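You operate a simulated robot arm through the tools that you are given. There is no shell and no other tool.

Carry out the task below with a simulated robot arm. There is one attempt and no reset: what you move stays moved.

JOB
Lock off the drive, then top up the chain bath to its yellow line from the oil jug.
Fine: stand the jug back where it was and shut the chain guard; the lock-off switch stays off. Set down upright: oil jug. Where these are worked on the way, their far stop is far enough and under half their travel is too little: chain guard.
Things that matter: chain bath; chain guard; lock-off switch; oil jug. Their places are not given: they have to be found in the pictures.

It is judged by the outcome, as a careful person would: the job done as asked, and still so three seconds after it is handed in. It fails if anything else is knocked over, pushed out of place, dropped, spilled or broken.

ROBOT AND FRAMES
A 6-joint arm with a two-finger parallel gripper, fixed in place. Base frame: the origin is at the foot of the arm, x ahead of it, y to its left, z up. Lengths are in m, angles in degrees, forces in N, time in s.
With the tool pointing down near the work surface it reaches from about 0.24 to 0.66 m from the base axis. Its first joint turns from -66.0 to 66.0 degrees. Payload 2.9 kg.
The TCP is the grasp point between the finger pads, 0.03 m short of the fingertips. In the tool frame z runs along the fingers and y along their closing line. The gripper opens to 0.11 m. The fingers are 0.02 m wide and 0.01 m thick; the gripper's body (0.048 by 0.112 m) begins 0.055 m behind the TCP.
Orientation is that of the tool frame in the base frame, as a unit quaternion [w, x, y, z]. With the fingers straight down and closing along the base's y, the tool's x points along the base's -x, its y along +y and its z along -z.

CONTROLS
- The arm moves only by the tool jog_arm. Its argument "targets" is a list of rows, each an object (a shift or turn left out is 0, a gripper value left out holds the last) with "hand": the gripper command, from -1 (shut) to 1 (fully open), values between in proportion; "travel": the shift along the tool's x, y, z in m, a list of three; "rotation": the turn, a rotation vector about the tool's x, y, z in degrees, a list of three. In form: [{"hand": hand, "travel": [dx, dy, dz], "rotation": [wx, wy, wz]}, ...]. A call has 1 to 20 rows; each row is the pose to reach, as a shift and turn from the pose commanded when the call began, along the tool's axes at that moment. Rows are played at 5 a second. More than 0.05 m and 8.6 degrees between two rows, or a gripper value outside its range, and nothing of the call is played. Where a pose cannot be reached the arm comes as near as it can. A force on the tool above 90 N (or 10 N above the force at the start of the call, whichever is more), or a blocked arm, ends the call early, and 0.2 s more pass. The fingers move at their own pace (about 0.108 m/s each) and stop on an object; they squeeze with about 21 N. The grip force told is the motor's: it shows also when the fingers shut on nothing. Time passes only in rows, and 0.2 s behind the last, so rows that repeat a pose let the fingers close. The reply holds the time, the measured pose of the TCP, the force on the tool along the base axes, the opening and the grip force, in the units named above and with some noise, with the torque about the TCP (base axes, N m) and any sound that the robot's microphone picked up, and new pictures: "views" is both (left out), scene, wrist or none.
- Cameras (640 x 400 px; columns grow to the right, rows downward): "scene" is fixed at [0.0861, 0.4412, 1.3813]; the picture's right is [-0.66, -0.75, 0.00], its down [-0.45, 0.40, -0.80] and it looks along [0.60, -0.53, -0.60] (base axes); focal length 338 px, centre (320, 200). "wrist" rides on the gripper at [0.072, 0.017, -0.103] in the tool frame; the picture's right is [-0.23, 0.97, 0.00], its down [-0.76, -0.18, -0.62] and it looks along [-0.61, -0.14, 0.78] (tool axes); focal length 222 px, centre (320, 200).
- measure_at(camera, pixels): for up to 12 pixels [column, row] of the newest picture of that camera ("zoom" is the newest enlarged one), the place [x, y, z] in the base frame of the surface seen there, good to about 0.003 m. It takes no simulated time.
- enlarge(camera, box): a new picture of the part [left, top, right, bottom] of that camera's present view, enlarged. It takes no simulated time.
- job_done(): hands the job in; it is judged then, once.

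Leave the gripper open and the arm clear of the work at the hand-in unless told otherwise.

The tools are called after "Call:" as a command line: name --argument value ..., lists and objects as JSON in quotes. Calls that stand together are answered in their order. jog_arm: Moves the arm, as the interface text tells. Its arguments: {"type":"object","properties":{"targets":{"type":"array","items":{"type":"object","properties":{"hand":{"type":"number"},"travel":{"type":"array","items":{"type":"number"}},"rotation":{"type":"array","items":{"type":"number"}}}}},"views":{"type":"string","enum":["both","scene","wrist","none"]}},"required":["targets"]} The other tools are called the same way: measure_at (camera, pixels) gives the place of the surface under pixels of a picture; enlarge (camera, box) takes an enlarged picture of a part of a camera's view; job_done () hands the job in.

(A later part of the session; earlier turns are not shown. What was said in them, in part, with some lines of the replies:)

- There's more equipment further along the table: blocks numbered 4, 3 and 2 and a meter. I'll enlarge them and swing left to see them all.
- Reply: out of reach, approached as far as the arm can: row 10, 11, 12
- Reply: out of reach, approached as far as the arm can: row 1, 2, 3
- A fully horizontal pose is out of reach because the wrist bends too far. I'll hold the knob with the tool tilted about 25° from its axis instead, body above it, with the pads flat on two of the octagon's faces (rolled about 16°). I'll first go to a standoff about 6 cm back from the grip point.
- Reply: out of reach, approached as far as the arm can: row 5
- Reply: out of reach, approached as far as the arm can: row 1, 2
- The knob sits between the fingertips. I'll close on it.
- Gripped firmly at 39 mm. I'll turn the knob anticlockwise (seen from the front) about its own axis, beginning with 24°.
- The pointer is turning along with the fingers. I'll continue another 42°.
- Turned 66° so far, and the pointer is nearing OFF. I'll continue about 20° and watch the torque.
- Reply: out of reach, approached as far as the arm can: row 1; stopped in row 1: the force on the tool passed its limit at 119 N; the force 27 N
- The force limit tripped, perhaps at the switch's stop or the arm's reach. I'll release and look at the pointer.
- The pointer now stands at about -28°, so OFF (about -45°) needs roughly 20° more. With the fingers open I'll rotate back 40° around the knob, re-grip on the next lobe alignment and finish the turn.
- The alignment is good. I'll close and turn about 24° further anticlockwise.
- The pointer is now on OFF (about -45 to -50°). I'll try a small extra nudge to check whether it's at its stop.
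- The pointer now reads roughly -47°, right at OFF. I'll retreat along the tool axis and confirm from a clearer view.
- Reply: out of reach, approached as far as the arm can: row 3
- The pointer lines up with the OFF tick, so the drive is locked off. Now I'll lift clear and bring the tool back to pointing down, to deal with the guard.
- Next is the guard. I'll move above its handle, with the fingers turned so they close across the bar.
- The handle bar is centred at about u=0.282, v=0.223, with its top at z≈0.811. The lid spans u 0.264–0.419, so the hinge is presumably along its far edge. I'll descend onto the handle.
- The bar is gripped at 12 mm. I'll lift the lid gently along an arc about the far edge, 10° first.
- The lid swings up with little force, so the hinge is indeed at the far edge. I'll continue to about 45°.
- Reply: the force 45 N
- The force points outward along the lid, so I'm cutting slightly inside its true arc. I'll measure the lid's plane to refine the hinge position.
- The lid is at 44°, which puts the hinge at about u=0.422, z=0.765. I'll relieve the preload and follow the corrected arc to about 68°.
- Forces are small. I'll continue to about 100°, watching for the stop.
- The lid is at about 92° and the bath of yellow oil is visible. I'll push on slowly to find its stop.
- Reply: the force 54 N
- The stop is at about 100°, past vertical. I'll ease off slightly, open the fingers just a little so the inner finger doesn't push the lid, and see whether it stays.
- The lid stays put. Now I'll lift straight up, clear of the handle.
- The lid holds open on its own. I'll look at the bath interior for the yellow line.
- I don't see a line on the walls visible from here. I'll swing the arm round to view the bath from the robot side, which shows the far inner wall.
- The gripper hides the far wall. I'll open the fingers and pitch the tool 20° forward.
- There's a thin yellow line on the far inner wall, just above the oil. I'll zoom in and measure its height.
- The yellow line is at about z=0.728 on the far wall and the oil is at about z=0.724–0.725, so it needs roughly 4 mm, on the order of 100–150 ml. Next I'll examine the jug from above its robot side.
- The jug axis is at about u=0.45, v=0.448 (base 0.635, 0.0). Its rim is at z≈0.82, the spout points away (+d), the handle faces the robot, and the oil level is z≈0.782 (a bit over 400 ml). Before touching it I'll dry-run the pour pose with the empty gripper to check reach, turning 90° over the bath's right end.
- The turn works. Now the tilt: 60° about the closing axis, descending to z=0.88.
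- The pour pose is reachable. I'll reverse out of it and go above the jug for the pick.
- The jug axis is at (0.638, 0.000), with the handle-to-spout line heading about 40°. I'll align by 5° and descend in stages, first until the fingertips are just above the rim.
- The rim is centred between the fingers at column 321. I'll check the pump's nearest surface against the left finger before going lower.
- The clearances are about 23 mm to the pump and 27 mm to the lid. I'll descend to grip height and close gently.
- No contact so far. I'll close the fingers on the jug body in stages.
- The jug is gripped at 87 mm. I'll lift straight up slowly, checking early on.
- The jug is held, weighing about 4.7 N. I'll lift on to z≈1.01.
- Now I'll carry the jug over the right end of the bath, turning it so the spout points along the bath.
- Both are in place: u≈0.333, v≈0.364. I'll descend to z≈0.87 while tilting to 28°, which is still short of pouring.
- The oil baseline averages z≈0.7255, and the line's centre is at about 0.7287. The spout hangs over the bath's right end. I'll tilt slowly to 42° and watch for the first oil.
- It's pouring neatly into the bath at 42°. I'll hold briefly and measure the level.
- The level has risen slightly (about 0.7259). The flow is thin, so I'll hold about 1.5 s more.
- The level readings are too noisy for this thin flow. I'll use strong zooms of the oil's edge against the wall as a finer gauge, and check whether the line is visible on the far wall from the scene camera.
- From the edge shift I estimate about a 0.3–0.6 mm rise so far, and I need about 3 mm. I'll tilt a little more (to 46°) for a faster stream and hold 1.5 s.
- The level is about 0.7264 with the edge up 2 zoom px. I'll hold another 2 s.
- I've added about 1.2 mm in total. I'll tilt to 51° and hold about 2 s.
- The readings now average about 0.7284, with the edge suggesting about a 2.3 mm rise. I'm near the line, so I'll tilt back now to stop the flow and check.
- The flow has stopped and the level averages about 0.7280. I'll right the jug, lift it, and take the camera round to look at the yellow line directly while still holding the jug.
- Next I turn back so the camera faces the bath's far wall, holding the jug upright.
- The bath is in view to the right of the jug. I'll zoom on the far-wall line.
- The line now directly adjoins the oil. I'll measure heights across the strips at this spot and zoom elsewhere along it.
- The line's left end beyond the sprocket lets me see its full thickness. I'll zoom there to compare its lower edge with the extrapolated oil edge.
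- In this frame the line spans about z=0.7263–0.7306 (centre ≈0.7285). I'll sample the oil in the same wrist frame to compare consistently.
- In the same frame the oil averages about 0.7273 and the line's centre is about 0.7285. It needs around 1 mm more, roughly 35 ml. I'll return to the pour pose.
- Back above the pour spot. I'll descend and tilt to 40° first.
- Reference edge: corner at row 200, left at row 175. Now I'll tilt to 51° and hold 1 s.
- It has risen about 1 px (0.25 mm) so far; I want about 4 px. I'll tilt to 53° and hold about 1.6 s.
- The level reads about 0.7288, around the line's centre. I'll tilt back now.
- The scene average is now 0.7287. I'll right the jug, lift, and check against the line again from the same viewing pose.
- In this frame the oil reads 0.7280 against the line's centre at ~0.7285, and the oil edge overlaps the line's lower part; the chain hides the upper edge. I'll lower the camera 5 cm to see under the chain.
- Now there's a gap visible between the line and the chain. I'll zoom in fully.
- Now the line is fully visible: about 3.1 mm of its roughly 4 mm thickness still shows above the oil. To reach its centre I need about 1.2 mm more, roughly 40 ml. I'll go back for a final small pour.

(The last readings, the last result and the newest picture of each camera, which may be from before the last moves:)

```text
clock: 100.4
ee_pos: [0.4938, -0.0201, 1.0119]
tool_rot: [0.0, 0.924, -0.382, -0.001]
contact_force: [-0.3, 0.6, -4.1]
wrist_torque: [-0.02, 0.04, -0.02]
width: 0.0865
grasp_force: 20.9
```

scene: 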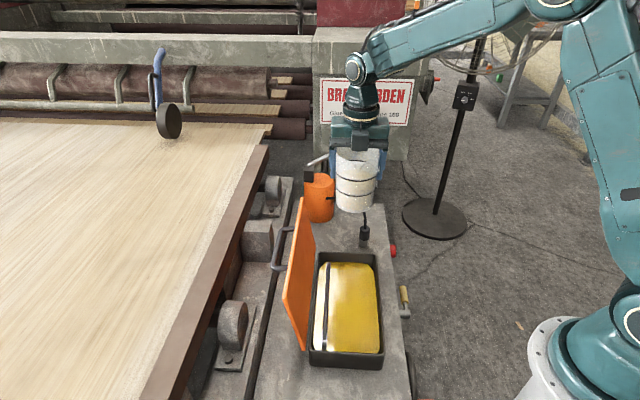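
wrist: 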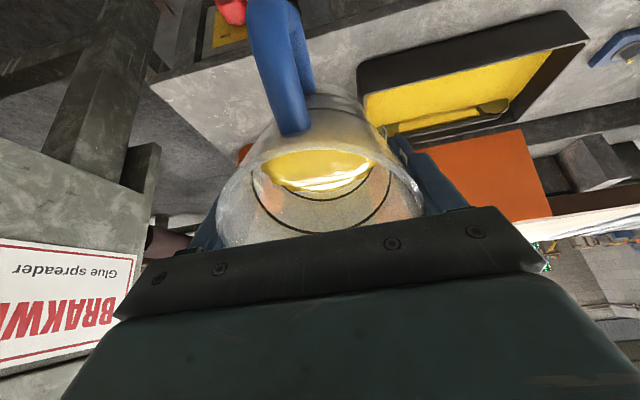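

Same spot. I'll descend with the tilt to 44°, then pour at 54–55° for a short time.

Call:
jog_arm --targets '[{"hand": -1, "travel": [0, 0, 0.018], "rotation": [0, 4, 0]}, {"travel": [0, 0, 0.036], "rotation": [0, 9, 0]}, {"travel": [0, 0, 0.054], "rotation": [0, 14, 0]}, {"travel": [0, 0, 0.072], "rotation": [0, 20, 0]}, {"travel": [0, 0, 0.09], "rotation": [0, 26, 0]}, {"travel": [0, 0, 0.108], "rotation": [0, 32, 0]}, {"travel": [0, 0, 0.126], "rotation": [0, 38, 0]}, {"travel": [0, 0, 0.14], "rotation": [0, 44, 0]}]' --views "none"

Call:
jog_arm --targets '[{"hand": -1, "rotation": [0, 4, 0]}, {"rotation": [0, 8, 0]}, {"rotation": [0, 11, 0]}, {"rotation": [0, 11, 0]}, {"rotation": [0, 11, 0]}, {"rotation": [0, 11, 0]}, {"rotation": [0, 11, 0]}, {"rotation": [0, 11, 0]}]' --views "scene"

Call:
enlarge --camera "scene" --box '[352, 254, 384, 274]'

Call:
measure_at --camera "scene" --pixels '[[345, 285], [360, 285], [367, 285], [342, 300], [358, 300], [368, 300], [342, 320], [358, 320], [370, 320], [345, 340], [358, 340], [372, 342]]'

```text
clock: 102.2
ee_pos: [0.4933, -0.0196, 0.8716]
tool_rot: [0.143, 0.856, -0.355, 0.347]
contact_force: [-0.5, -0.7, -3.0]
wrist_torque: [0.07, 0.07, 0.06]
width: 0.0868
grasp_force: 21.0
```

```text
clock: 104.0
ee_pos: [0.4934, -0.0204, 0.8705]
tool_rot: [0.177, 0.82, -0.34, 0.426]
contact_force: [0.0, -0.5, -3.4]
wrist_torque: [0.06, 0.11, 0.03]
width: 0.0866
grasp_force: 20.8
```

scene: 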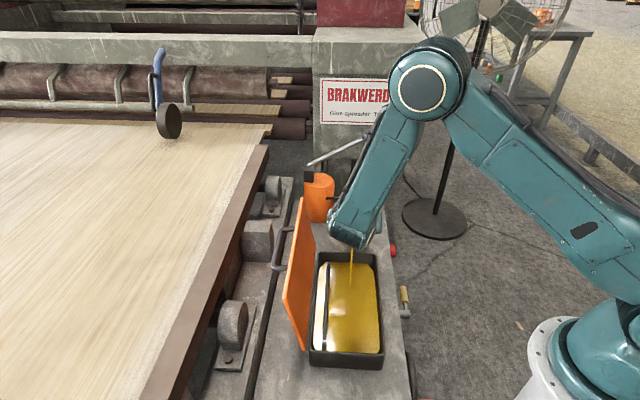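

```text
16.00 times, centred on (368, 264) of scene
```

zoom: 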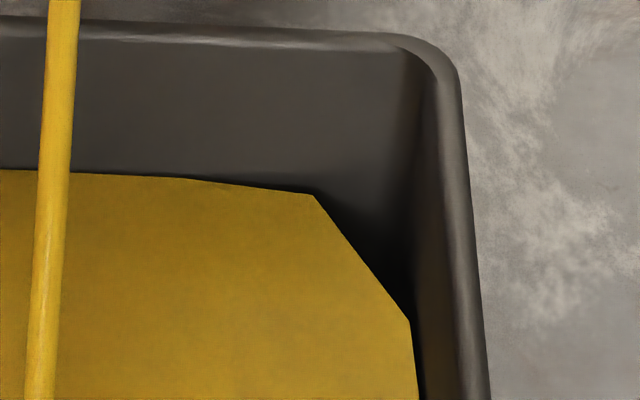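

```text
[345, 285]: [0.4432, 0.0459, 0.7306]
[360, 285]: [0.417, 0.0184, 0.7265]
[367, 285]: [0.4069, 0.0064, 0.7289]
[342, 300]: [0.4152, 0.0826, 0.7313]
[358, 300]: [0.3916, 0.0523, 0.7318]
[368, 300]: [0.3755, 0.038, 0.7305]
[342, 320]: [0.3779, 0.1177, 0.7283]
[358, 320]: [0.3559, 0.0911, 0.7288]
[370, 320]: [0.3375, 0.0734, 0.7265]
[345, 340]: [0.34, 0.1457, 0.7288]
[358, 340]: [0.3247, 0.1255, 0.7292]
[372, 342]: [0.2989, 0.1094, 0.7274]
```

It's up about 0.55 mm. I'll hold about 1 s more.

Call:
jog_arm --targets '[{"hand": -1, "rotation": [0, 1, 0]}, {"rotation": [0, 1, 0]}, {"rotation": [0, 1, 0]}, {"rotation": [0, 1, 0]}]' --views "scene"

Call:
enlarge --camera "scene" --box '[352, 254, 384, 274]'

Call:
measure_at --camera "scene" --pixels '[[345, 285], [360, 285], [367, 285], [342, 300], [358, 300], [368, 300], [342, 320], [358, 320], [370, 320], [345, 340], [358, 340], [372, 342]]'

```text
clock: 105.0
ee_pos: [0.4922, -0.0207, 0.8708]
tool_rot: [0.179, 0.817, -0.337, 0.433]
contact_force: [0.2, 0.1, -3.4]
wrist_torque: [0.1, 0.06, -0.02]
width: 0.0864
grasp_force: 20.9
```

scene: 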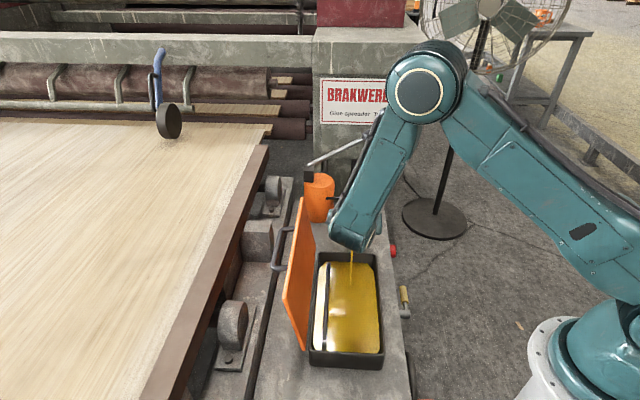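

```text
16.00 times, centred on (368, 264) of scene
```

zoom: 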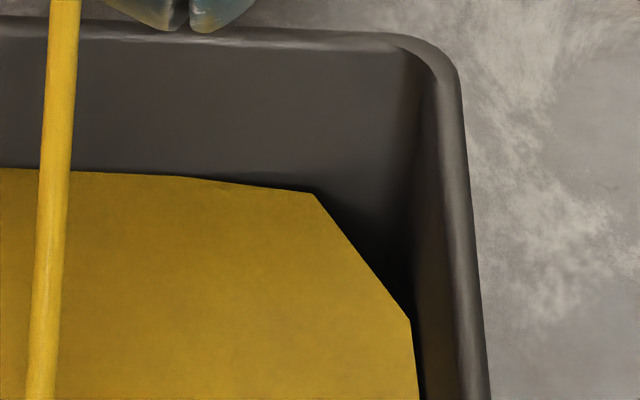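

```text
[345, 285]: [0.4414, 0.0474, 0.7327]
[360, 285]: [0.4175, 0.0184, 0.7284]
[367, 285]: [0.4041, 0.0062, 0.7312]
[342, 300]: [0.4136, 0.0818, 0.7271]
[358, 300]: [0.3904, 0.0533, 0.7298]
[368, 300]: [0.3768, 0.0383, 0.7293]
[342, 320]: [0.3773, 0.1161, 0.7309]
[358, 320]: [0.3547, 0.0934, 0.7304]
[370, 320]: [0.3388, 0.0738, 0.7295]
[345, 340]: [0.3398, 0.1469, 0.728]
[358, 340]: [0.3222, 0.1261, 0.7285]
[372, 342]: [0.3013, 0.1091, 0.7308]
```

It's up about 1 mm since the last check (readings ≈0.7297). I'll tilt back now, right the jug and lift.

Call:
jog_arm --targets '[{"hand": -1, "rotation": [0, -8, 0]}, {"rotation": [0, -16, 0]}, {"rotation": [0, -24, 0]}, {"rotation": [0, -24, 0]}]' --views "scene"

Call:
enlarge --camera "scene" --box '[352, 254, 384, 274]'

Call:
measure_at --camera "scene" --pixels '[[345, 285], [360, 285], [367, 285], [342, 300], [358, 300], [368, 300], [342, 320], [358, 320], [370, 320], [345, 340], [358, 340], [372, 342]]'

Call:
enlarge --camera "scene" --box '[300, 200, 420, 300]'

```text
clock: 106.0
ee_pos: [0.4937, -0.0204, 0.8715]
tool_rot: [0.105, 0.889, -0.368, 0.253]
contact_force: [-0.3, -0.4, -2.5]
wrist_torque: [0.07, 0.04, 0.05]
width: 0.0864
grasp_force: 20.8
```

scene: 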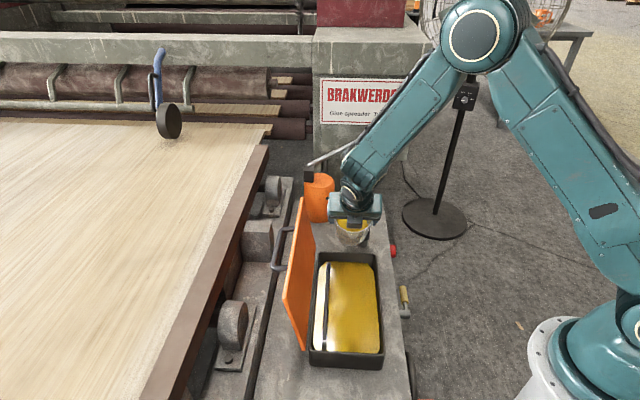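

```text
16.00 times, centred on (368, 264) of scene
```

zoom: 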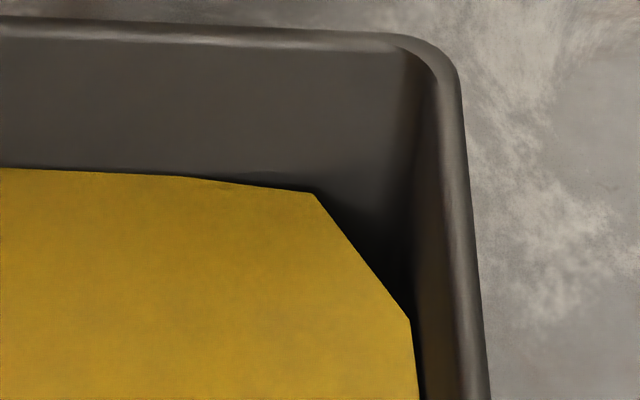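

```text
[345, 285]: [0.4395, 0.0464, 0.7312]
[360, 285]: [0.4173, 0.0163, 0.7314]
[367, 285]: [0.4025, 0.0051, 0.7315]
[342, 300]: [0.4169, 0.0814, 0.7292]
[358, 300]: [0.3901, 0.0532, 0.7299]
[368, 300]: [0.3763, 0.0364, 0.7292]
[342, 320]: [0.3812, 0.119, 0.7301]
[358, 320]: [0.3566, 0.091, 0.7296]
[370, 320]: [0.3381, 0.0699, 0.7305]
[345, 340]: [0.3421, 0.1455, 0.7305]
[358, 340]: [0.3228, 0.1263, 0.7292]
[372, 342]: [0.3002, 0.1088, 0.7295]
```

```text
4.00 times, centred on (360, 250) of scene
```

zoom: 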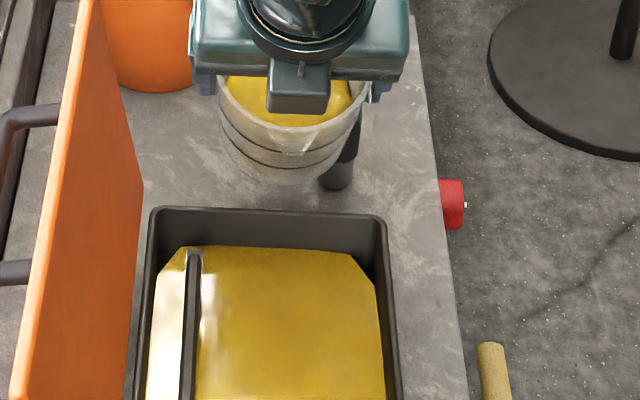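

The scene average is 0.7301. One more check at the line, using the lower viewing pose.

Call:
jog_arm --targets '[{"hand": -1, "travel": [0.008, 0, -0.014], "rotation": [0, -4, 0]}, {"travel": [0.018, 0, -0.03], "rotation": [0, -8, 0]}, {"travel": [0.029, 0, -0.048], "rotation": [0, -12.5, 0]}, {"travel": [0.04, 0, -0.066], "rotation": [0, -17, 0]}, {"travel": [0.051, 0, -0.084], "rotation": [0, -21.5, 0]}, {"travel": [0.062, 0, -0.102], "rotation": [0, -26, 0]}, {"travel": [0.072, 0, -0.12], "rotation": [0, -31, 0]}]' --views "none"

Call:
jog_arm --targets '[{"hand": -1, "travel": [0.0044, 0.0154, 0.001], "rotation": [0, 0, 7.5]}, {"travel": [0.0088, 0.0308, 0.002], "rotation": [0, 0, 15]}, {"travel": [0.0132, 0.0461, 0.003], "rotation": [0, 0, 22.5]}, {"travel": [0.0177, 0.0615, 0.004], "rotation": [0, 0, 30]}, {"travel": [0.0221, 0.0769, 0.005], "rotation": [0, 0, 37.5]}, {"travel": [0.0265, 0.0923, 0.006], "rotation": [0, 0, 45]}, {"travel": [0.0309, 0.1077, 0.007], "rotation": [0, 0, 52.5]}, {"travel": [0.0353, 0.123, 0.008], "rotation": [0, 0, 60]}, {"travel": [0.0398, 0.1384, 0.009], "rotation": [0, 0, 67.5]}, {"travel": [0.0442, 0.1538, 0.01], "rotation": [0, 0, 75]}, {"travel": [0.0486, 0.1692, 0.011], "rotation": [0, 0, 82.5]}, {"travel": [0.053, 0.1846, 0.012], "rotation": [0, 0, 90]}]' --views "none"

Call:
jog_arm --targets '[{"hand": -1, "travel": [0, 0, 0.015], "rotation": [0, -6, 0]}, {"travel": [0, 0, 0.03], "rotation": [0, -12, 0]}, {"travel": [0, 0, 0.045], "rotation": [0, -18, 0]}, {"travel": [0, 0, 0.06], "rotation": [0, -24, 0]}, {"travel": [0, 0, 0.06], "rotation": [0, -30, 0]}]' --views "wrist"

Call:
enlarge --camera "wrist" --box '[420, 110, 460, 136]'

Call:
enlarge --camera "wrist" --box '[450, 100, 490, 126]'

```text
clock: 107.6
ee_pos: [0.4918, -0.0199, 1.012]
tool_rot: [0.004, 0.924, -0.383, 0.006]
contact_force: [0.2, 0.0, -2.5]
wrist_torque: [0.03, 0.05, -0.02]
width: 0.0868
grasp_force: 21.5
```

```text
clock: 110.2
ee_pos: [0.3984, -0.1871, 1.0016]
tool_rot: [0.003, -0.381, 0.925, -0.007]
contact_force: [0.0, -1.3, -2.5]
wrist_torque: [0.04, 0.0, -0.01]
width: 0.0867
grasp_force: 21.5
```

```text
clock: 111.4
ee_pos: [0.3992, -0.1865, 0.9391]
tool_rot: [0.242, -0.371, 0.892, 0.092]
contact_force: [0.0, 0.3, -2.7]
wrist_torque: [-0.01, 0.05, -0.01]
width: 0.0865
grasp_force: 21.0
```

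wrist: 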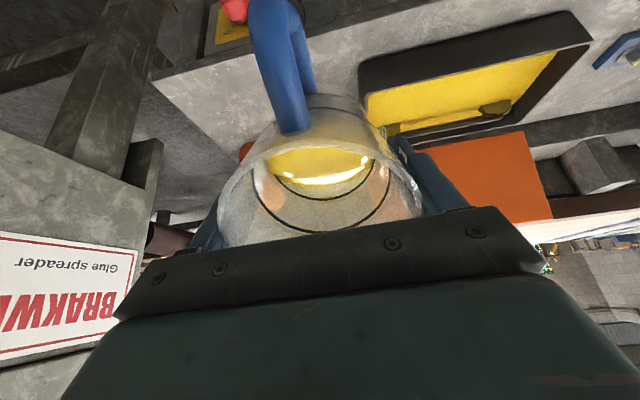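

```text
15.38 times, centred on (440, 123) of wrist
```

zoom: 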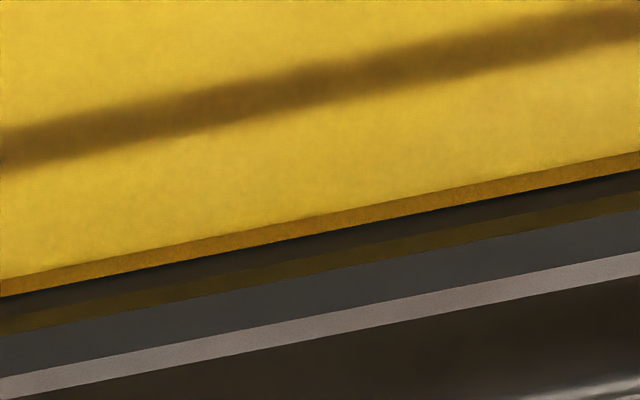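

```text
15.38 times, centred on (470, 113) of wrist
```

zoom: 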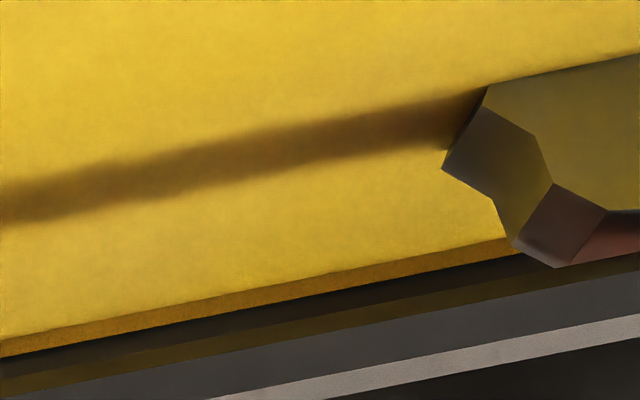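

About 2.2 mm of the roughly 4 mm line now shows, so the oil stands practically at its middle. The bath is topped up. I'll level the jug, lift it, and take it back.

Call:
jog_arm --targets '[{"hand": -1, "travel": [-0.007, 0, -0.0121], "rotation": [0, 6, 0]}, {"travel": [-0.014, 0, -0.0242], "rotation": [0, 12, 0]}, {"travel": [-0.021, 0, -0.0364], "rotation": [0, 18, 0]}, {"travel": [-0.028, 0, -0.0485], "rotation": [0, 24, 0]}, {"travel": [-0.035, 0, -0.0606], "rotation": [0, 30, 0]}]' --views "none"

```text
clock: 112.6
ee_pos: [0.3992, -0.1857, 1.0097]
tool_rot: [0.003, -0.381, 0.924, -0.007]
contact_force: [-0.8, -0.7, -3.4]
wrist_torque: [0.04, -0.02, 0.03]
width: 0.0869
grasp_force: 20.7
```

The jug has a slight 0.9° lean, which I'll correct while carrying it back above its original place (0.637, 0.001).

Call:
jog_arm --targets '[{"hand": -1, "travel": [-0.02, -0.0023, 0], "rotation": [-0.1, 0, 0.5]}, {"travel": [-0.045, -0.0052, 0], "rotation": [-0.2, 0, 1]}, {"travel": [-0.07, -0.0082, 0], "rotation": [-0.3, 0, 1.5]}, {"travel": [-0.1, -0.0117, 0], "rotation": [-0.4, 0, 2]}, {"travel": [-0.13, -0.0152, 0], "rotation": [-0.5, 0, 2.5]}, {"travel": [-0.16, -0.0187, 0], "rotation": [-0.6, 0, 3]}, {"travel": [-0.19, -0.0222, 0], "rotation": [-0.7, 0, 3.5]}, {"travel": [-0.22, -0.0257, 0], "rotation": [-0.8, 0, 4]}, {"travel": [-0.25, -0.0291, 0], "rotation": [-0.88, 0, 4.5]}, {"travel": [-0.275, -0.032, 0], "rotation": [-0.88, 0, 4.86]}, {"travel": [-0.29, -0.0338, 0], "rotation": [-0.88, 0, 4.86]}, {"travel": [-0.2997, -0.0349, 0], "rotation": [-0.88, 0, 4.86]}]' --views "both"

```text
clock: 115.2
ee_pos: [0.6355, -0.0003, 1.0094]
tool_rot: [-0.001, -0.343, 0.939, 0.0]
contact_force: [-0.4, 0.3, -3.7]
wrist_torque: [0.01, -0.01, 0.03]
width: 0.0865
grasp_force: 20.7
```

scene: 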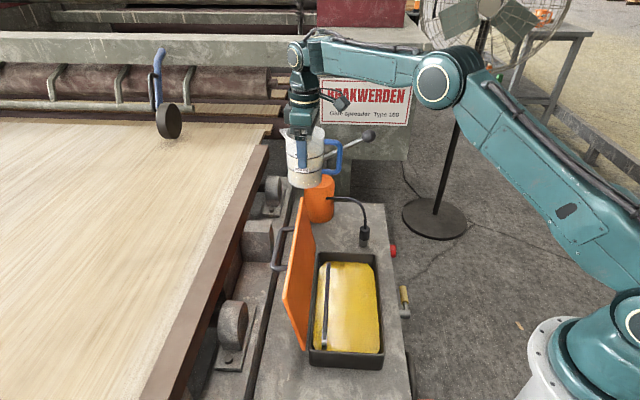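
wrist: 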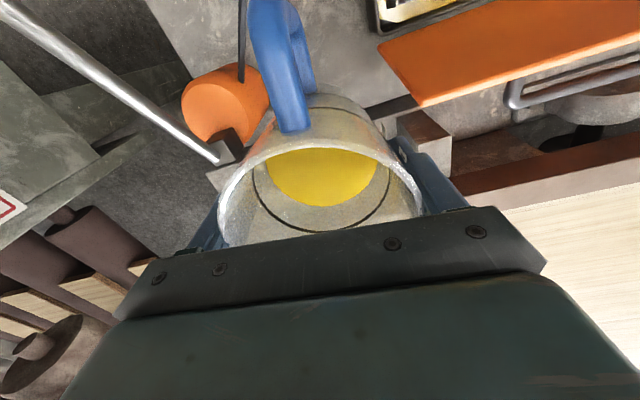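

The jug is above its place and upright. I'll lower it steadily to about 15 mm above the table.

Call:
jog_arm --targets '[{"hand": -1, "travel": [-0.002, 0, 0.015]}, {"travel": [-0.002, 0, 0.04]}, {"travel": [-0.002, 0, 0.065]}, {"travel": [-0.002, 0, 0.09]}, {"travel": [-0.002, 0, 0.115]}, {"travel": [-0.002, 0, 0.14]}, {"travel": [-0.002, 0, 0.165]}, {"travel": [-0.002, 0, 0.185]}, {"travel": [-0.002, 0, 0.2]}, {"travel": [-0.002, 0, 0.208]}]' --views "both"

```text
clock: 117.4
ee_pos: [0.6377, 0.0021, 0.8015]
tool_rot: [0.0, -0.343, 0.939, 0.0]
contact_force: [-0.3, -0.7, -2.7]
wrist_torque: [0.03, 0.01, -0.02]
width: 0.0868
grasp_force: 21.1
```

scene: 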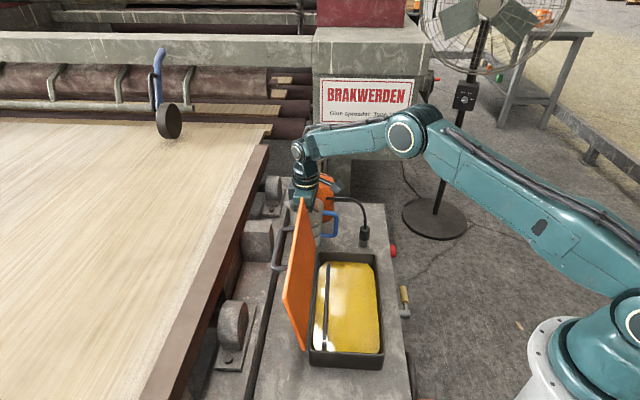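
wrist: 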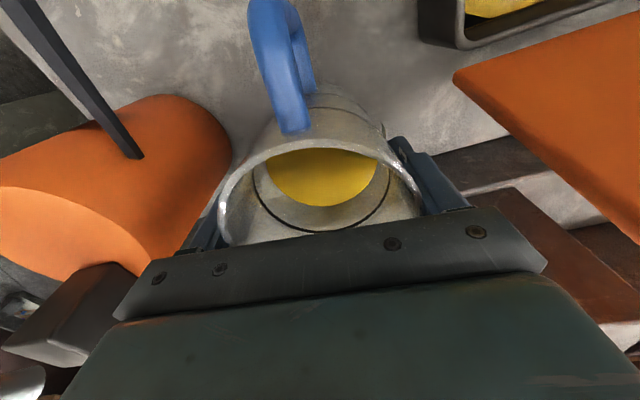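

Now the last centimetre slowly, watching the vertical force.

Call:
jog_arm --targets '[{"hand": -1, "travel": [0, 0, 0.003]}, {"travel": [0, 0, 0.006]}, {"travel": [0, 0, 0.009]}, {"travel": [0, 0, 0.012]}]' --views "none"

```text
clock: 118.4
ee_pos: [0.6377, 0.0011, 0.7918]
tool_rot: [0.001, -0.343, 0.939, 0.0]
contact_force: [-2.7, 1.5, 6.8]
wrist_torque: [-0.11, 0.48, -0.13]
width: 0.0866
grasp_force: 21.2
```

It touched a few millimetres early with a small torque, so the jug may have pitched slightly in the grip. I'll look before releasing.

Call:
enlarge --camera "scene" --box '[285, 180, 365, 260]'

Call:
jog_arm --targets '[{"hand": -1}]' --views "wrist"

Call:
enlarge --camera "wrist" --box '[190, 0, 460, 250]'

```text
5.00 times, centred on (325, 220) of scene
```

zoom: 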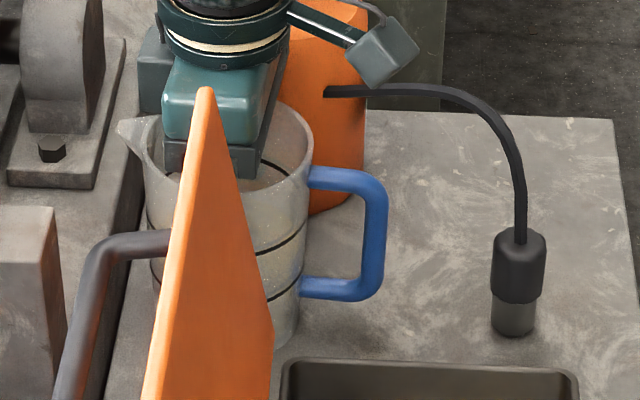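

```text
clock: 118.8
ee_pos: [0.638, 0.0005, 0.7908]
tool_rot: [0.002, -0.343, 0.939, 0.0]
contact_force: [-0.8, 1.6, 11.1]
wrist_torque: [-0.17, 0.44, -0.1]
width: 0.0865
grasp_force: 21.1
```

wrist: 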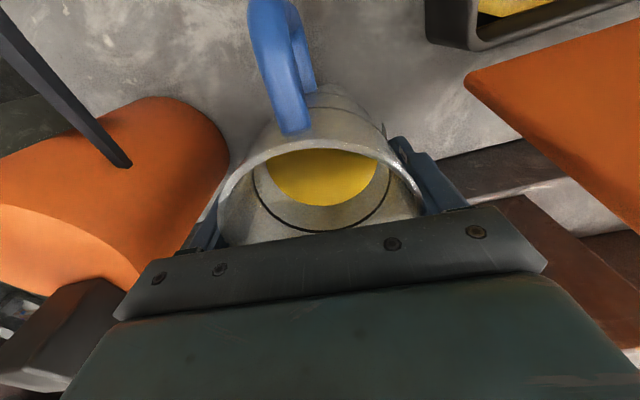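

```text
1.60 times, centred on (325, 125) of wrist
```

zoom: 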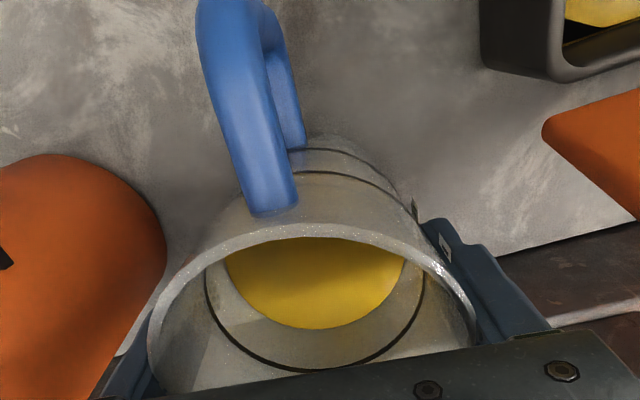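

Call:
enlarge --camera "scene" --box '[285, 180, 365, 260]'

Call:
measure_at --camera "zoom" --pixels '[[126, 127], [122, 125], [131, 130], [320, 172], [345, 178], [365, 185], [310, 290], [345, 293], [298, 150], [305, 140], [303, 255], [285, 330]]'

```text
5.00 times, centred on (325, 220) of scene
```

zoom: 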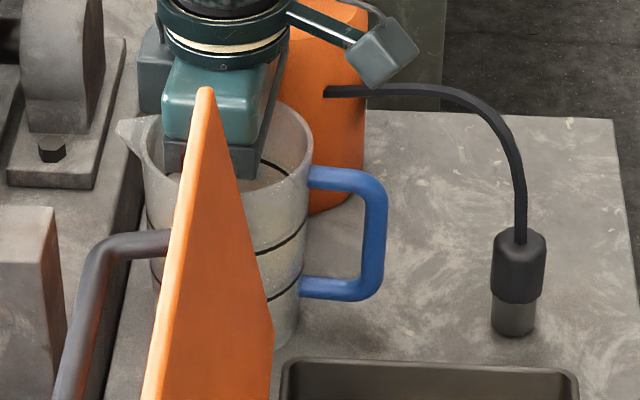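

```text
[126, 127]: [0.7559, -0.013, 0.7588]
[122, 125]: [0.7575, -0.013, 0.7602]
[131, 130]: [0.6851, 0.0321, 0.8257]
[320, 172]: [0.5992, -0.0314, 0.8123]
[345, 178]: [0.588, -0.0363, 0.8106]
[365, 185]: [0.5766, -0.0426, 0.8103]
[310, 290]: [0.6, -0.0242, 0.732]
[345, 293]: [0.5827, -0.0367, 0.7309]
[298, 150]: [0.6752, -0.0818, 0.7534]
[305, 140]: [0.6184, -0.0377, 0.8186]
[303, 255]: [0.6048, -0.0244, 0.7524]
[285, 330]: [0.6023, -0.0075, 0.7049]
```

Spout and handle heights match the originals to within about 2 mm, so the jug is essentially upright on the table (it slid about 4 mm in the grip). I'll ease the downward push and release gently.

Call:
jog_arm --targets '[{"hand": -1, "travel": [0, 0, -0.001]}, {"hand": 0.6, "travel": [0, 0, -0.001]}, {"hand": 0.65, "travel": [0, 0, -0.001]}, {"hand": 0.8, "travel": [0, 0, -0.001]}, {"hand": 1, "travel": [0, 0, -0.001]}, {"hand": 1, "travel": [0, 0, -0.001]}]' --views "both"

```text
clock: 120.2
ee_pos: [0.6372, 0.0022, 0.7912]
tool_rot: [-0.001, -0.343, 0.939, 0.0]
contact_force: [0.3, 0.7, 0.5]
wrist_torque: [-0.02, 0.0, 0.01]
width: 0.1103
grasp_force: 0.1
```

scene: 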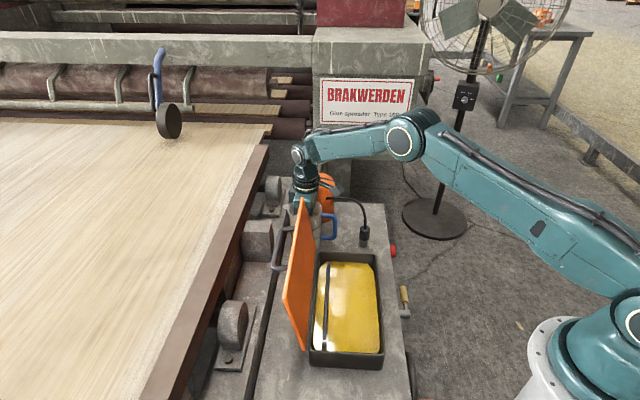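
wrist: 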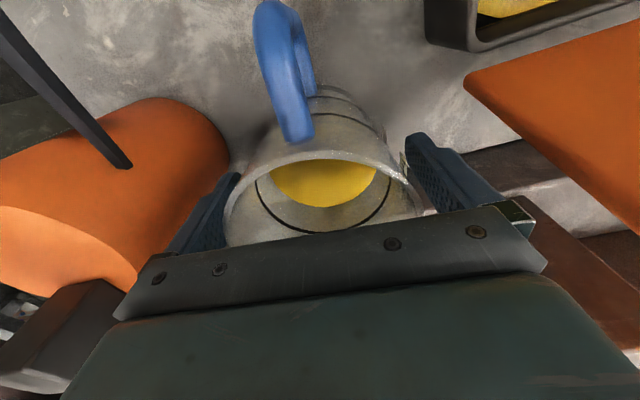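

Released and standing. I'll raise the gripper straight up, clear of the jug.

Call:
jog_arm --targets '[{"hand": 1, "travel": [0, 0, -0.03]}, {"travel": [0, 0, -0.07]}, {"travel": [0, 0, -0.11]}, {"travel": [0, 0, -0.15]}, {"travel": [0, 0, -0.19]}, {"travel": [0, 0, -0.23]}]' --views "both"

Call:
measure_at --camera "wrist" --pixels '[[285, 102], [358, 102], [322, 65], [320, 140], [310, 35], [320, 100]]'

Call:
enlarge --camera "scene" --box '[270, 120, 430, 260]'

```text
clock: 121.6
ee_pos: [0.6373, 0.003, 1.0209]
tool_rot: [-0.001, -0.343, 0.939, 0.0]
contact_force: [-0.4, 1.0, -0.4]
wrist_torque: [0.01, -0.03, 0.03]
width: 0.1101
grasp_force: 0.0
```

scene: 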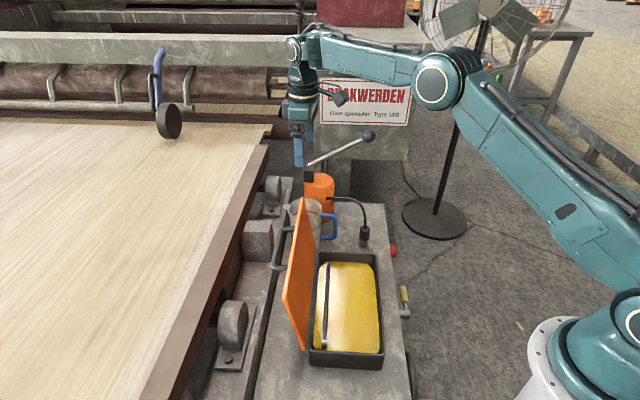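
wrist: 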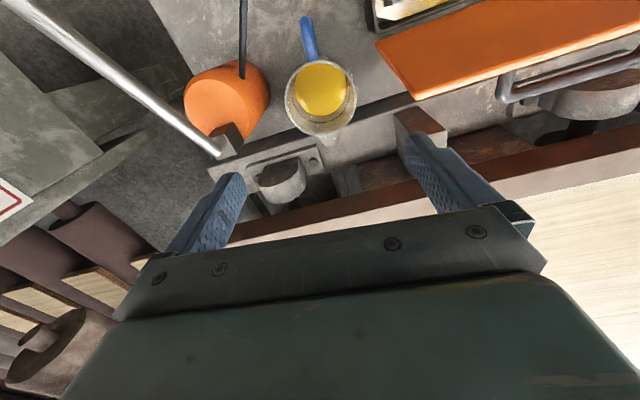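

```text
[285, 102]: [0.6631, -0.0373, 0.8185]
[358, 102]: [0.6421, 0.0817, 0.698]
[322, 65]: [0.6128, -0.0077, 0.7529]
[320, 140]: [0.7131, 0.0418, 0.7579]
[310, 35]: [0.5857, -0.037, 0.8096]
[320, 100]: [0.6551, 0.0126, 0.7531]
```

```text
2.86 times, centred on (350, 190) of scene
```

zoom: 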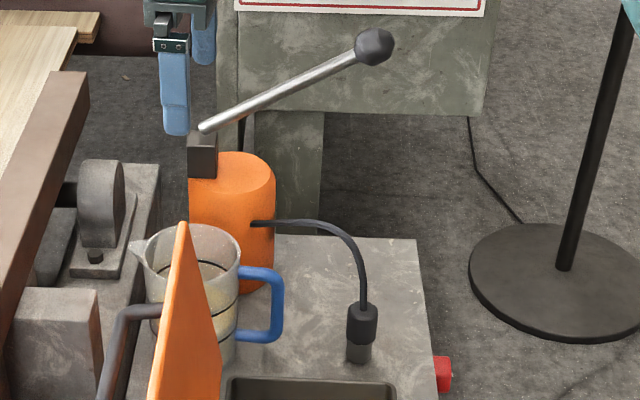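

The jug stands back within a few millimetres of where it was. Now to shut the guard: I'll go above its handle again with the same orientation I used when opening it.

Call:
jog_arm --targets '[{"hand": 1, "travel": [-0.0017, 0.0208, -0.01], "rotation": [0, 0, 7.73]}, {"hand": 0.5, "travel": [-0.0034, 0.0416, -0.02], "rotation": [0, 0, 15.5]}, {"hand": -0.5, "travel": [-0.0051, 0.0624, -0.03], "rotation": [0, 0, 23.2]}, {"travel": [-0.0068, 0.0832, -0.03], "rotation": [0, 0, 30.9]}, {"travel": [-0.0085, 0.104, -0.03], "rotation": [0, 0, 38.6]}, {"travel": [-0.0102, 0.1247, -0.03], "rotation": [0, 0, 46.4]}, {"travel": [-0.0119, 0.1455, -0.03], "rotation": [0, 0, 54.1]}, {"travel": [-0.0136, 0.1663, -0.03], "rotation": [0, 0, 61.8]}, {"travel": [-0.0153, 0.1871, -0.03], "rotation": [0, 0, 69.5]}, {"travel": [-0.017, 0.2079, -0.03], "rotation": [0, 0, 77.3]}, {"travel": [-0.0187, 0.2287, -0.03], "rotation": [0, 0, 85]}]' --views "both"

```text
clock: 124.0
ee_pos: [0.5035, 0.1883, 1.0511]
tool_rot: [0.0, 0.383, 0.924, 0.0]
contact_force: [0.1, 0.1, -0.3]
wrist_torque: [-0.02, 0.0, 0.02]
width: 0.0276
grasp_force: 0.1
```

scene: 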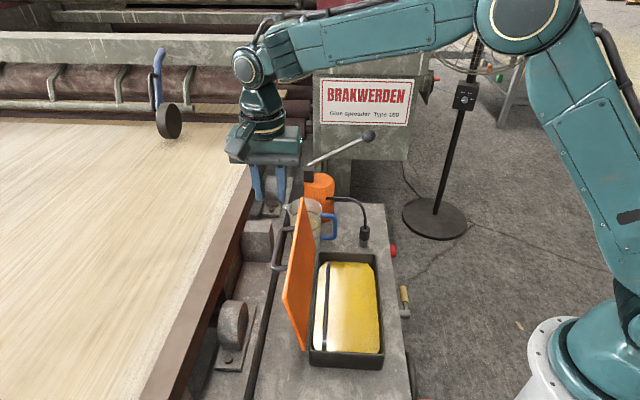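
wrist: 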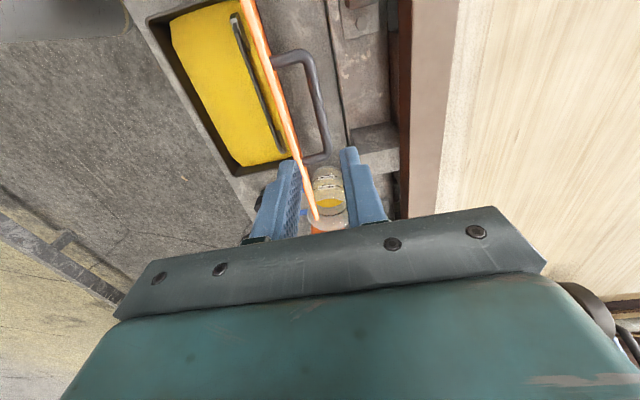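

The same view as when I released it. I'll measure the handle bar to confirm its location.

Call:
measure_at --camera "wrist" --pixels '[[305, 62], [313, 85], [320, 110], [326, 135], [290, 57], [325, 150], [280, 90], [297, 150]]'

Call:
enlarge --camera "wrist" --box '[240, 30, 380, 230]'

```text
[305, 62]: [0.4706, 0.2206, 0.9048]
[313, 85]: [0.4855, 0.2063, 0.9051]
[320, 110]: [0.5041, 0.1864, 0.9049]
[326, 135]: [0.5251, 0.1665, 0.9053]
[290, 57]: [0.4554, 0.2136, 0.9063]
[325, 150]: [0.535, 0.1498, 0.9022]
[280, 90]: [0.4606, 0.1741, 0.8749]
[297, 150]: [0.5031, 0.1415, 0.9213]
```

```text
2.00 times, centred on (310, 130) of wrist
```

zoom: 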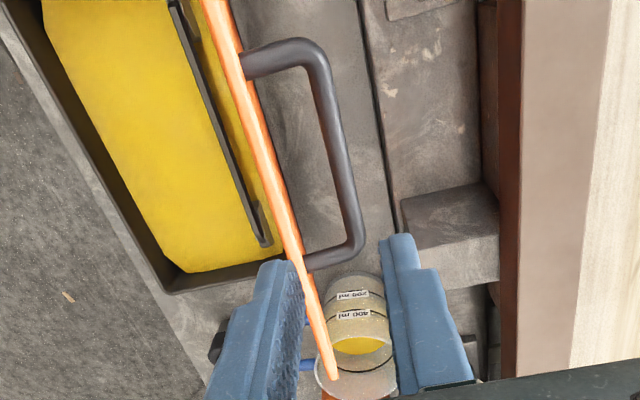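

The bar is centred at u≈0.489, v≈0.223, z≈0.899, right under the gripper. I'll descend and grip it.

Call:
jog_arm --targets '[{"hand": -0.5, "travel": [0, 0, 0.04]}, {"travel": [0, 0, 0.08]}, {"travel": [0, 0, 0.12]}, {"travel": [0, 0, 0.14]}, {"travel": [0, 0, 0.152]}, {"hand": -1, "travel": [0, 0, 0.152]}, {"hand": -1, "travel": [0, 0, 0.152]}]' --views "both"

```text
clock: 125.6
ee_pos: [0.5032, 0.1867, 0.8983]
tool_rot: [-0.001, 0.383, 0.924, -0.001]
contact_force: [-10.2, -5.1, 1.5]
wrist_torque: [-0.01, 0.03, -0.71]
width: 0.0115
grasp_force: 45.0
```

scene: 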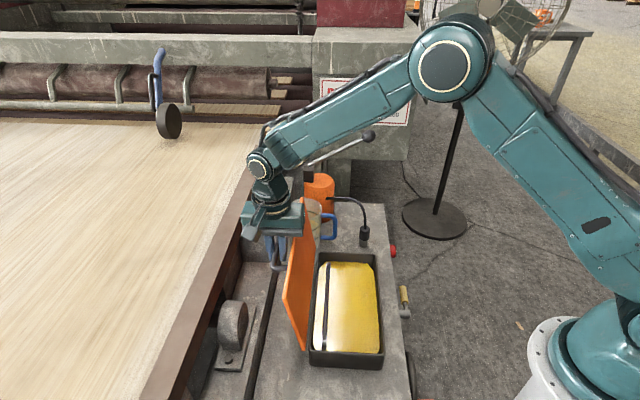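
wrist: 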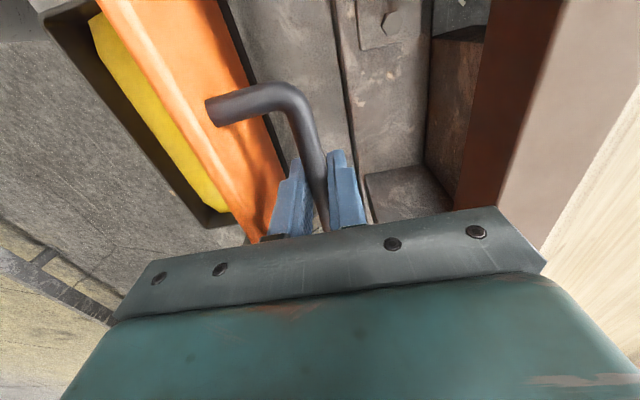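

The bar is gripped. I'll re-grip about 5 mm higher so the fingertips keep clear of the lid during the swing, then begin closing.

Call:
jog_arm --targets '[{"hand": -0.6}, {"hand": -0.6, "travel": [0, 0.0, -0.005]}, {"hand": -1, "travel": [0, 0.0, -0.005]}, {"hand": -1, "travel": [0, 0.0, -0.005]}]' --views "none"

Call:
jog_arm --targets '[{"hand": -1, "travel": [0, -0.006, -0.003]}, {"travel": [0, -0.0124, -0.0054]}, {"travel": [0, -0.027, -0.0102]}, {"travel": [0, -0.042, -0.0134]}, {"travel": [0, -0.0573, -0.015]}]' --views "both"

```text
clock: 126.6
ee_pos: [0.5024, 0.1863, 0.9037]
tool_rot: [-0.001, 0.384, 0.923, 0.0]
contact_force: [-9.3, -6.2, 1.3]
wrist_torque: [-0.06, 0.04, -1.01]
width: 0.0118
grasp_force: 45.3
```

```text
clock: 127.8
ee_pos: [0.464, 0.1477, 0.9194]
tool_rot: [0.001, 0.381, 0.925, 0.001]
contact_force: [1.5, 4.8, 6.9]
wrist_torque: [0.46, 0.26, -0.91]
width: 0.0116
grasp_force: 44.9
```

scene: 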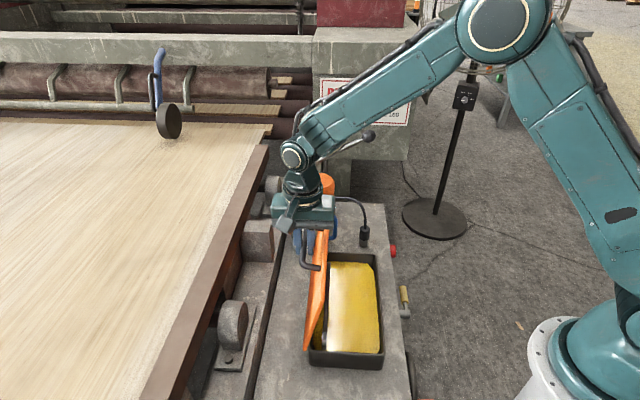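
wrist: 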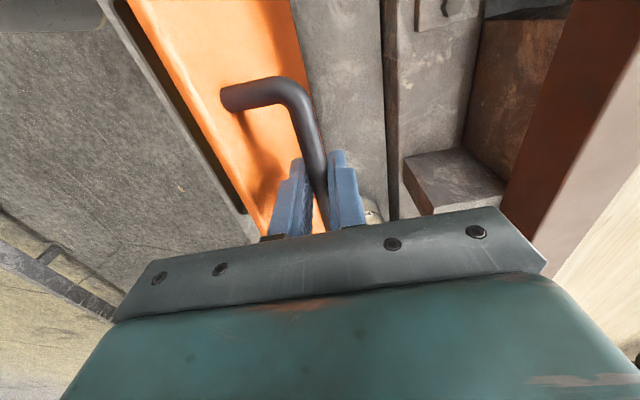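

Closing smoothly; the lid is at about 78°. I'll continue to about 48°.

Call:
jog_arm --targets '[{"hand": -1, "travel": [0, -0.0154, 0.0]}, {"travel": [0, -0.0307, 0.0016]}, {"travel": [0, -0.0457, 0.0048]}, {"travel": [0, -0.0603, 0.0096]}, {"travel": [0, -0.0743, 0.0158]}]' --views "scene"

```text
clock: 129.0
ee_pos: [0.4111, 0.0945, 0.903]
tool_rot: [0.0, 0.381, 0.924, 0.0]
contact_force: [1.4, 0.8, 0.6]
wrist_torque: [0.1, 0.0, -0.94]
width: 0.0119
grasp_force: 45.4
```

scene: 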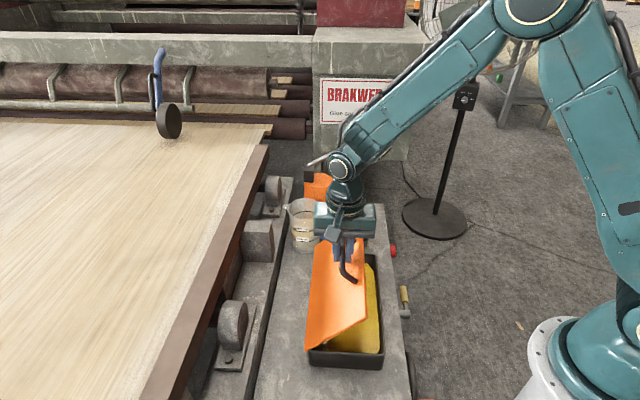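

Forces are near zero. I'll continue down to about 12°.

Call:
jog_arm --targets '[{"hand": -1, "travel": [0, -0.0134, 0.0077]}, {"travel": [0, -0.0258, 0.0167]}, {"travel": [0, -0.0372, 0.027]}, {"travel": [0, -0.0475, 0.0384]}, {"travel": [0, -0.0565, 0.0508]}, {"travel": [0, -0.0642, 0.0642]}]' --views "scene"

```text
clock: 130.4
ee_pos: [0.3662, 0.0497, 0.8392]
tool_rot: [0.0, 0.383, 0.924, 0.0]
contact_force: [-2.1, -1.0, 2.5]
wrist_torque: [0.33, 0.2, -0.44]
width: 0.0119
grasp_force: 44.8
```

scene: 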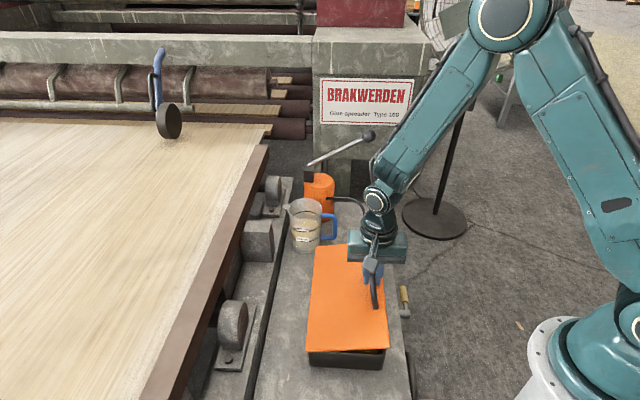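

Nearly shut. I'll lower the final degrees gently.

Call:
jog_arm --targets '[{"hand": -1, "travel": [0, -0.0032, 0.007]}, {"travel": [0, -0.0062, 0.014]}, {"travel": [0, -0.0088, 0.0212]}, {"travel": [0, -0.01, 0.025]}, {"travel": [0, -0.011, 0.0282]}, {"travel": [0, -0.0112, 0.0296]}]' --views "scene"

```text
clock: 131.8
ee_pos: [0.3578, 0.0425, 0.8116]
tool_rot: [0.001, 0.382, 0.924, 0.002]
contact_force: [-9.6, 0.6, 41.5]
wrist_torque: [0.35, 0.34, -0.05]
width: 0.0117
grasp_force: 45.1
```

scene: 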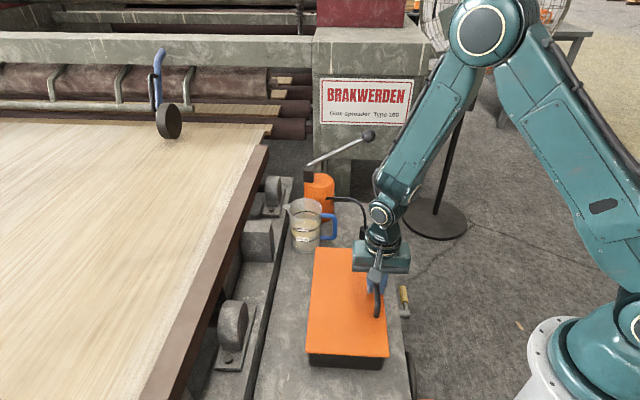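

The lid is seated, with 41 N upward resistance. I'll relieve the push, release the handle and lift away.

Call:
jog_arm --targets '[{"hand": -1, "travel": [0, 0.0005, -0.002]}, {"hand": -0.3, "travel": [0, 0.0005, -0.002]}, {"hand": 0.0, "travel": [0, 0.0005, -0.002]}, {"hand": 0.0, "travel": [0, 0.0005, -0.03]}, {"travel": [0, 0, -0.07]}, {"travel": [0, 0, -0.11]}, {"travel": [0, 0, -0.15]}, {"travel": [0, 0, -0.19]}]' --views "both"

Call:
measure_at --camera "scene" --pixels '[[320, 255], [350, 255], [375, 255], [318, 300], [350, 300], [315, 345], [350, 350], [385, 352], [380, 300], [377, 285]]'

Call:
enlarge --camera "scene" --box '[280, 180, 440, 380]'

```text
clock: 133.6
ee_pos: [0.3569, 0.0408, 0.9987]
tool_rot: [0.0, 0.381, 0.924, 0.001]
contact_force: [-1.0, -1.2, 0.0]
wrist_torque: [-0.02, -0.01, 0.0]
width: 0.0552
grasp_force: 0.0
```

scene: 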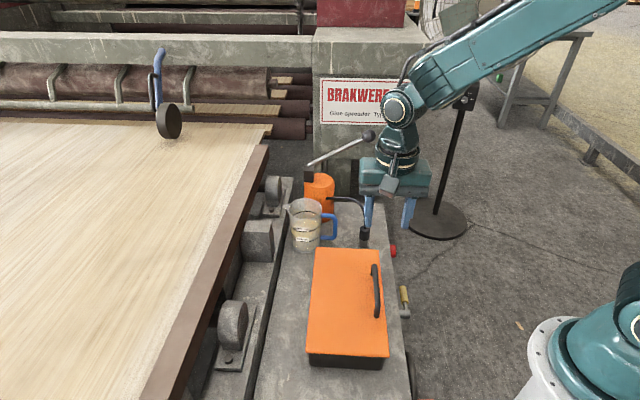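
wrist: 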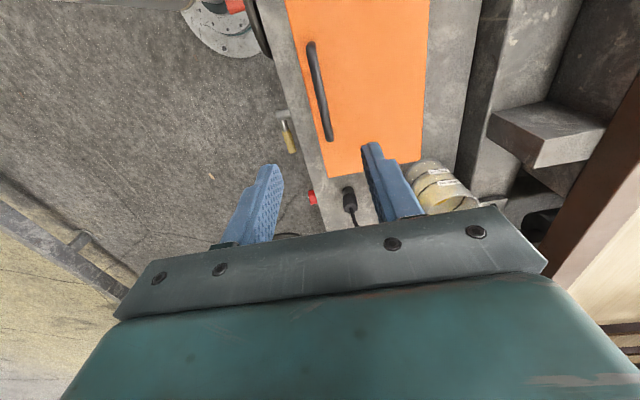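

```text
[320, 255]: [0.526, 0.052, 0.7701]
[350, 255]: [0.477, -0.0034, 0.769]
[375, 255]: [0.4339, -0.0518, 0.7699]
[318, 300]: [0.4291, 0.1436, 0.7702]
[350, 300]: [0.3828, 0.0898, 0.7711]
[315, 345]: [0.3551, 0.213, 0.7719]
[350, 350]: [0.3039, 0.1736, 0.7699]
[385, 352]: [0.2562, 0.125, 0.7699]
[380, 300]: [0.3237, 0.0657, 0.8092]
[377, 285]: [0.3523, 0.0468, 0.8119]
```

```text
2.00 times, centred on (360, 280) of scene
```

zoom: 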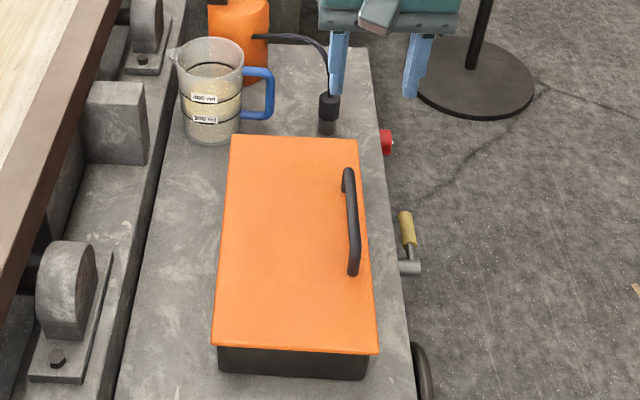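

The lid is flat at z≈0.770 everywhere, so the guard is shut, and the jug stands upright. I'll check the switch and the jug's position once more before raising the arm clear.

Call:
enlarge --camera "wrist" --box '[290, 180, 340, 215]'

Call:
enlarge --camera "scene" --box '[270, 120, 430, 260]'

Call:
jog_arm --targets '[{"hand": 1, "travel": [0.01, -0.03, -0.03]}, {"travel": [0.02, -0.06, -0.06]}, {"travel": [0.03, -0.09, -0.09]}, {"travel": [0.03, -0.12, -0.12]}]' --views "both"

```text
11.43 times, centred on (315, 198) of wrist
```

zoom: 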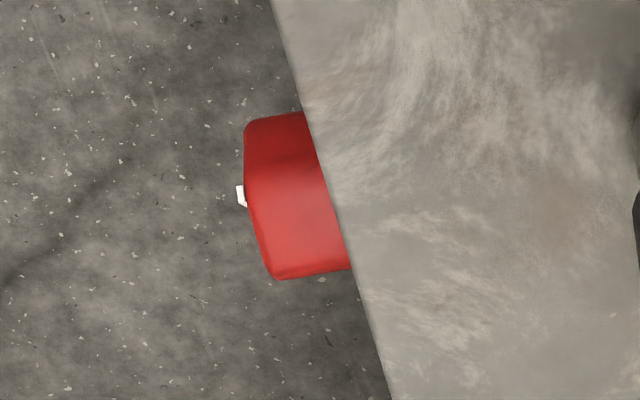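

```text
2.86 times, centred on (350, 190) of scene
```

zoom: 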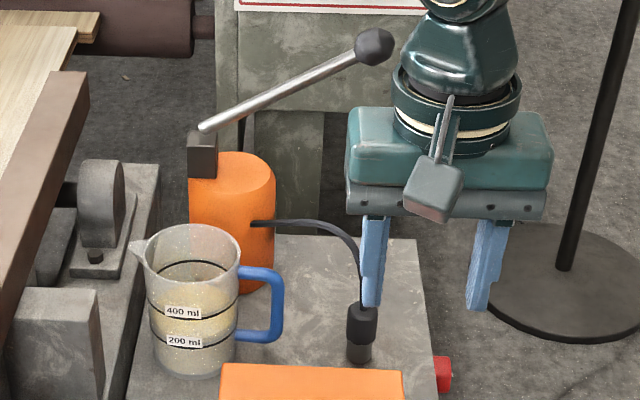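

```text
clock: 134.6
ee_pos: [0.25, -0.024, 1.12]
tool_rot: [0.001, 0.381, 0.924, 0.0]
contact_force: [0.3, -0.7, 0.7]
wrist_torque: [0.0, 0.01, 0.03]
width: 0.1102
grasp_force: 0.0
```

scene: 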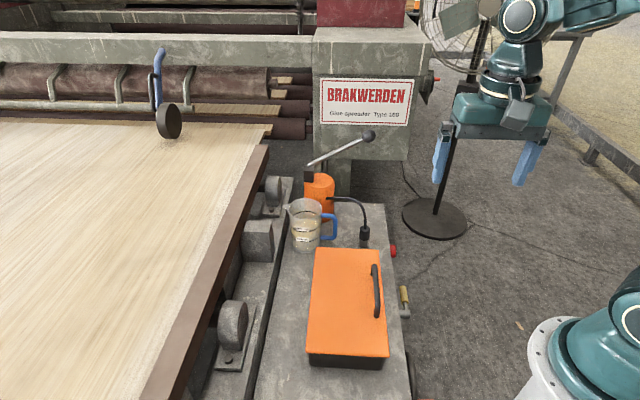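
wrist: 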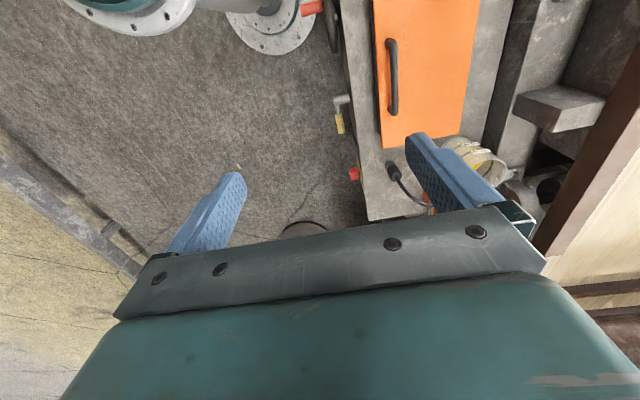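

All the parts are done. The switch was left at OFF, pointer in line with the OFF tick. The oil stands at about the middle of the yellow line and the jug is upright within a few millimetres of its place. The guard is shut, the gripper is open and the arm is clear. I'm handing in.

Call:
job_done

```text
The job is handed in.
```

I finished every step of the job and handed it in; the verdict hasn't come back yet.

- **Lock-off switch:** I turned the red rotary switch, marked "TABLE", from ON to OFF. The pointer lined up with the OFF tick and I left it there. It was the only ON/OFF isolator within the arm's reach, so I took it to be the drive's.
- **Chain bath:** I topped it up in three small pours. At the last check about 2.2 mm of the yellow line (about 4 mm thick) still showed, so the oil stands at roughly its middle. I saw no spills.
- **Oil jug:** It is standing upright about 4 mm from where it was.
- **Chain guard:** It is shut and sitting flat all round.

The gripper is open and the arm is clear of the work.
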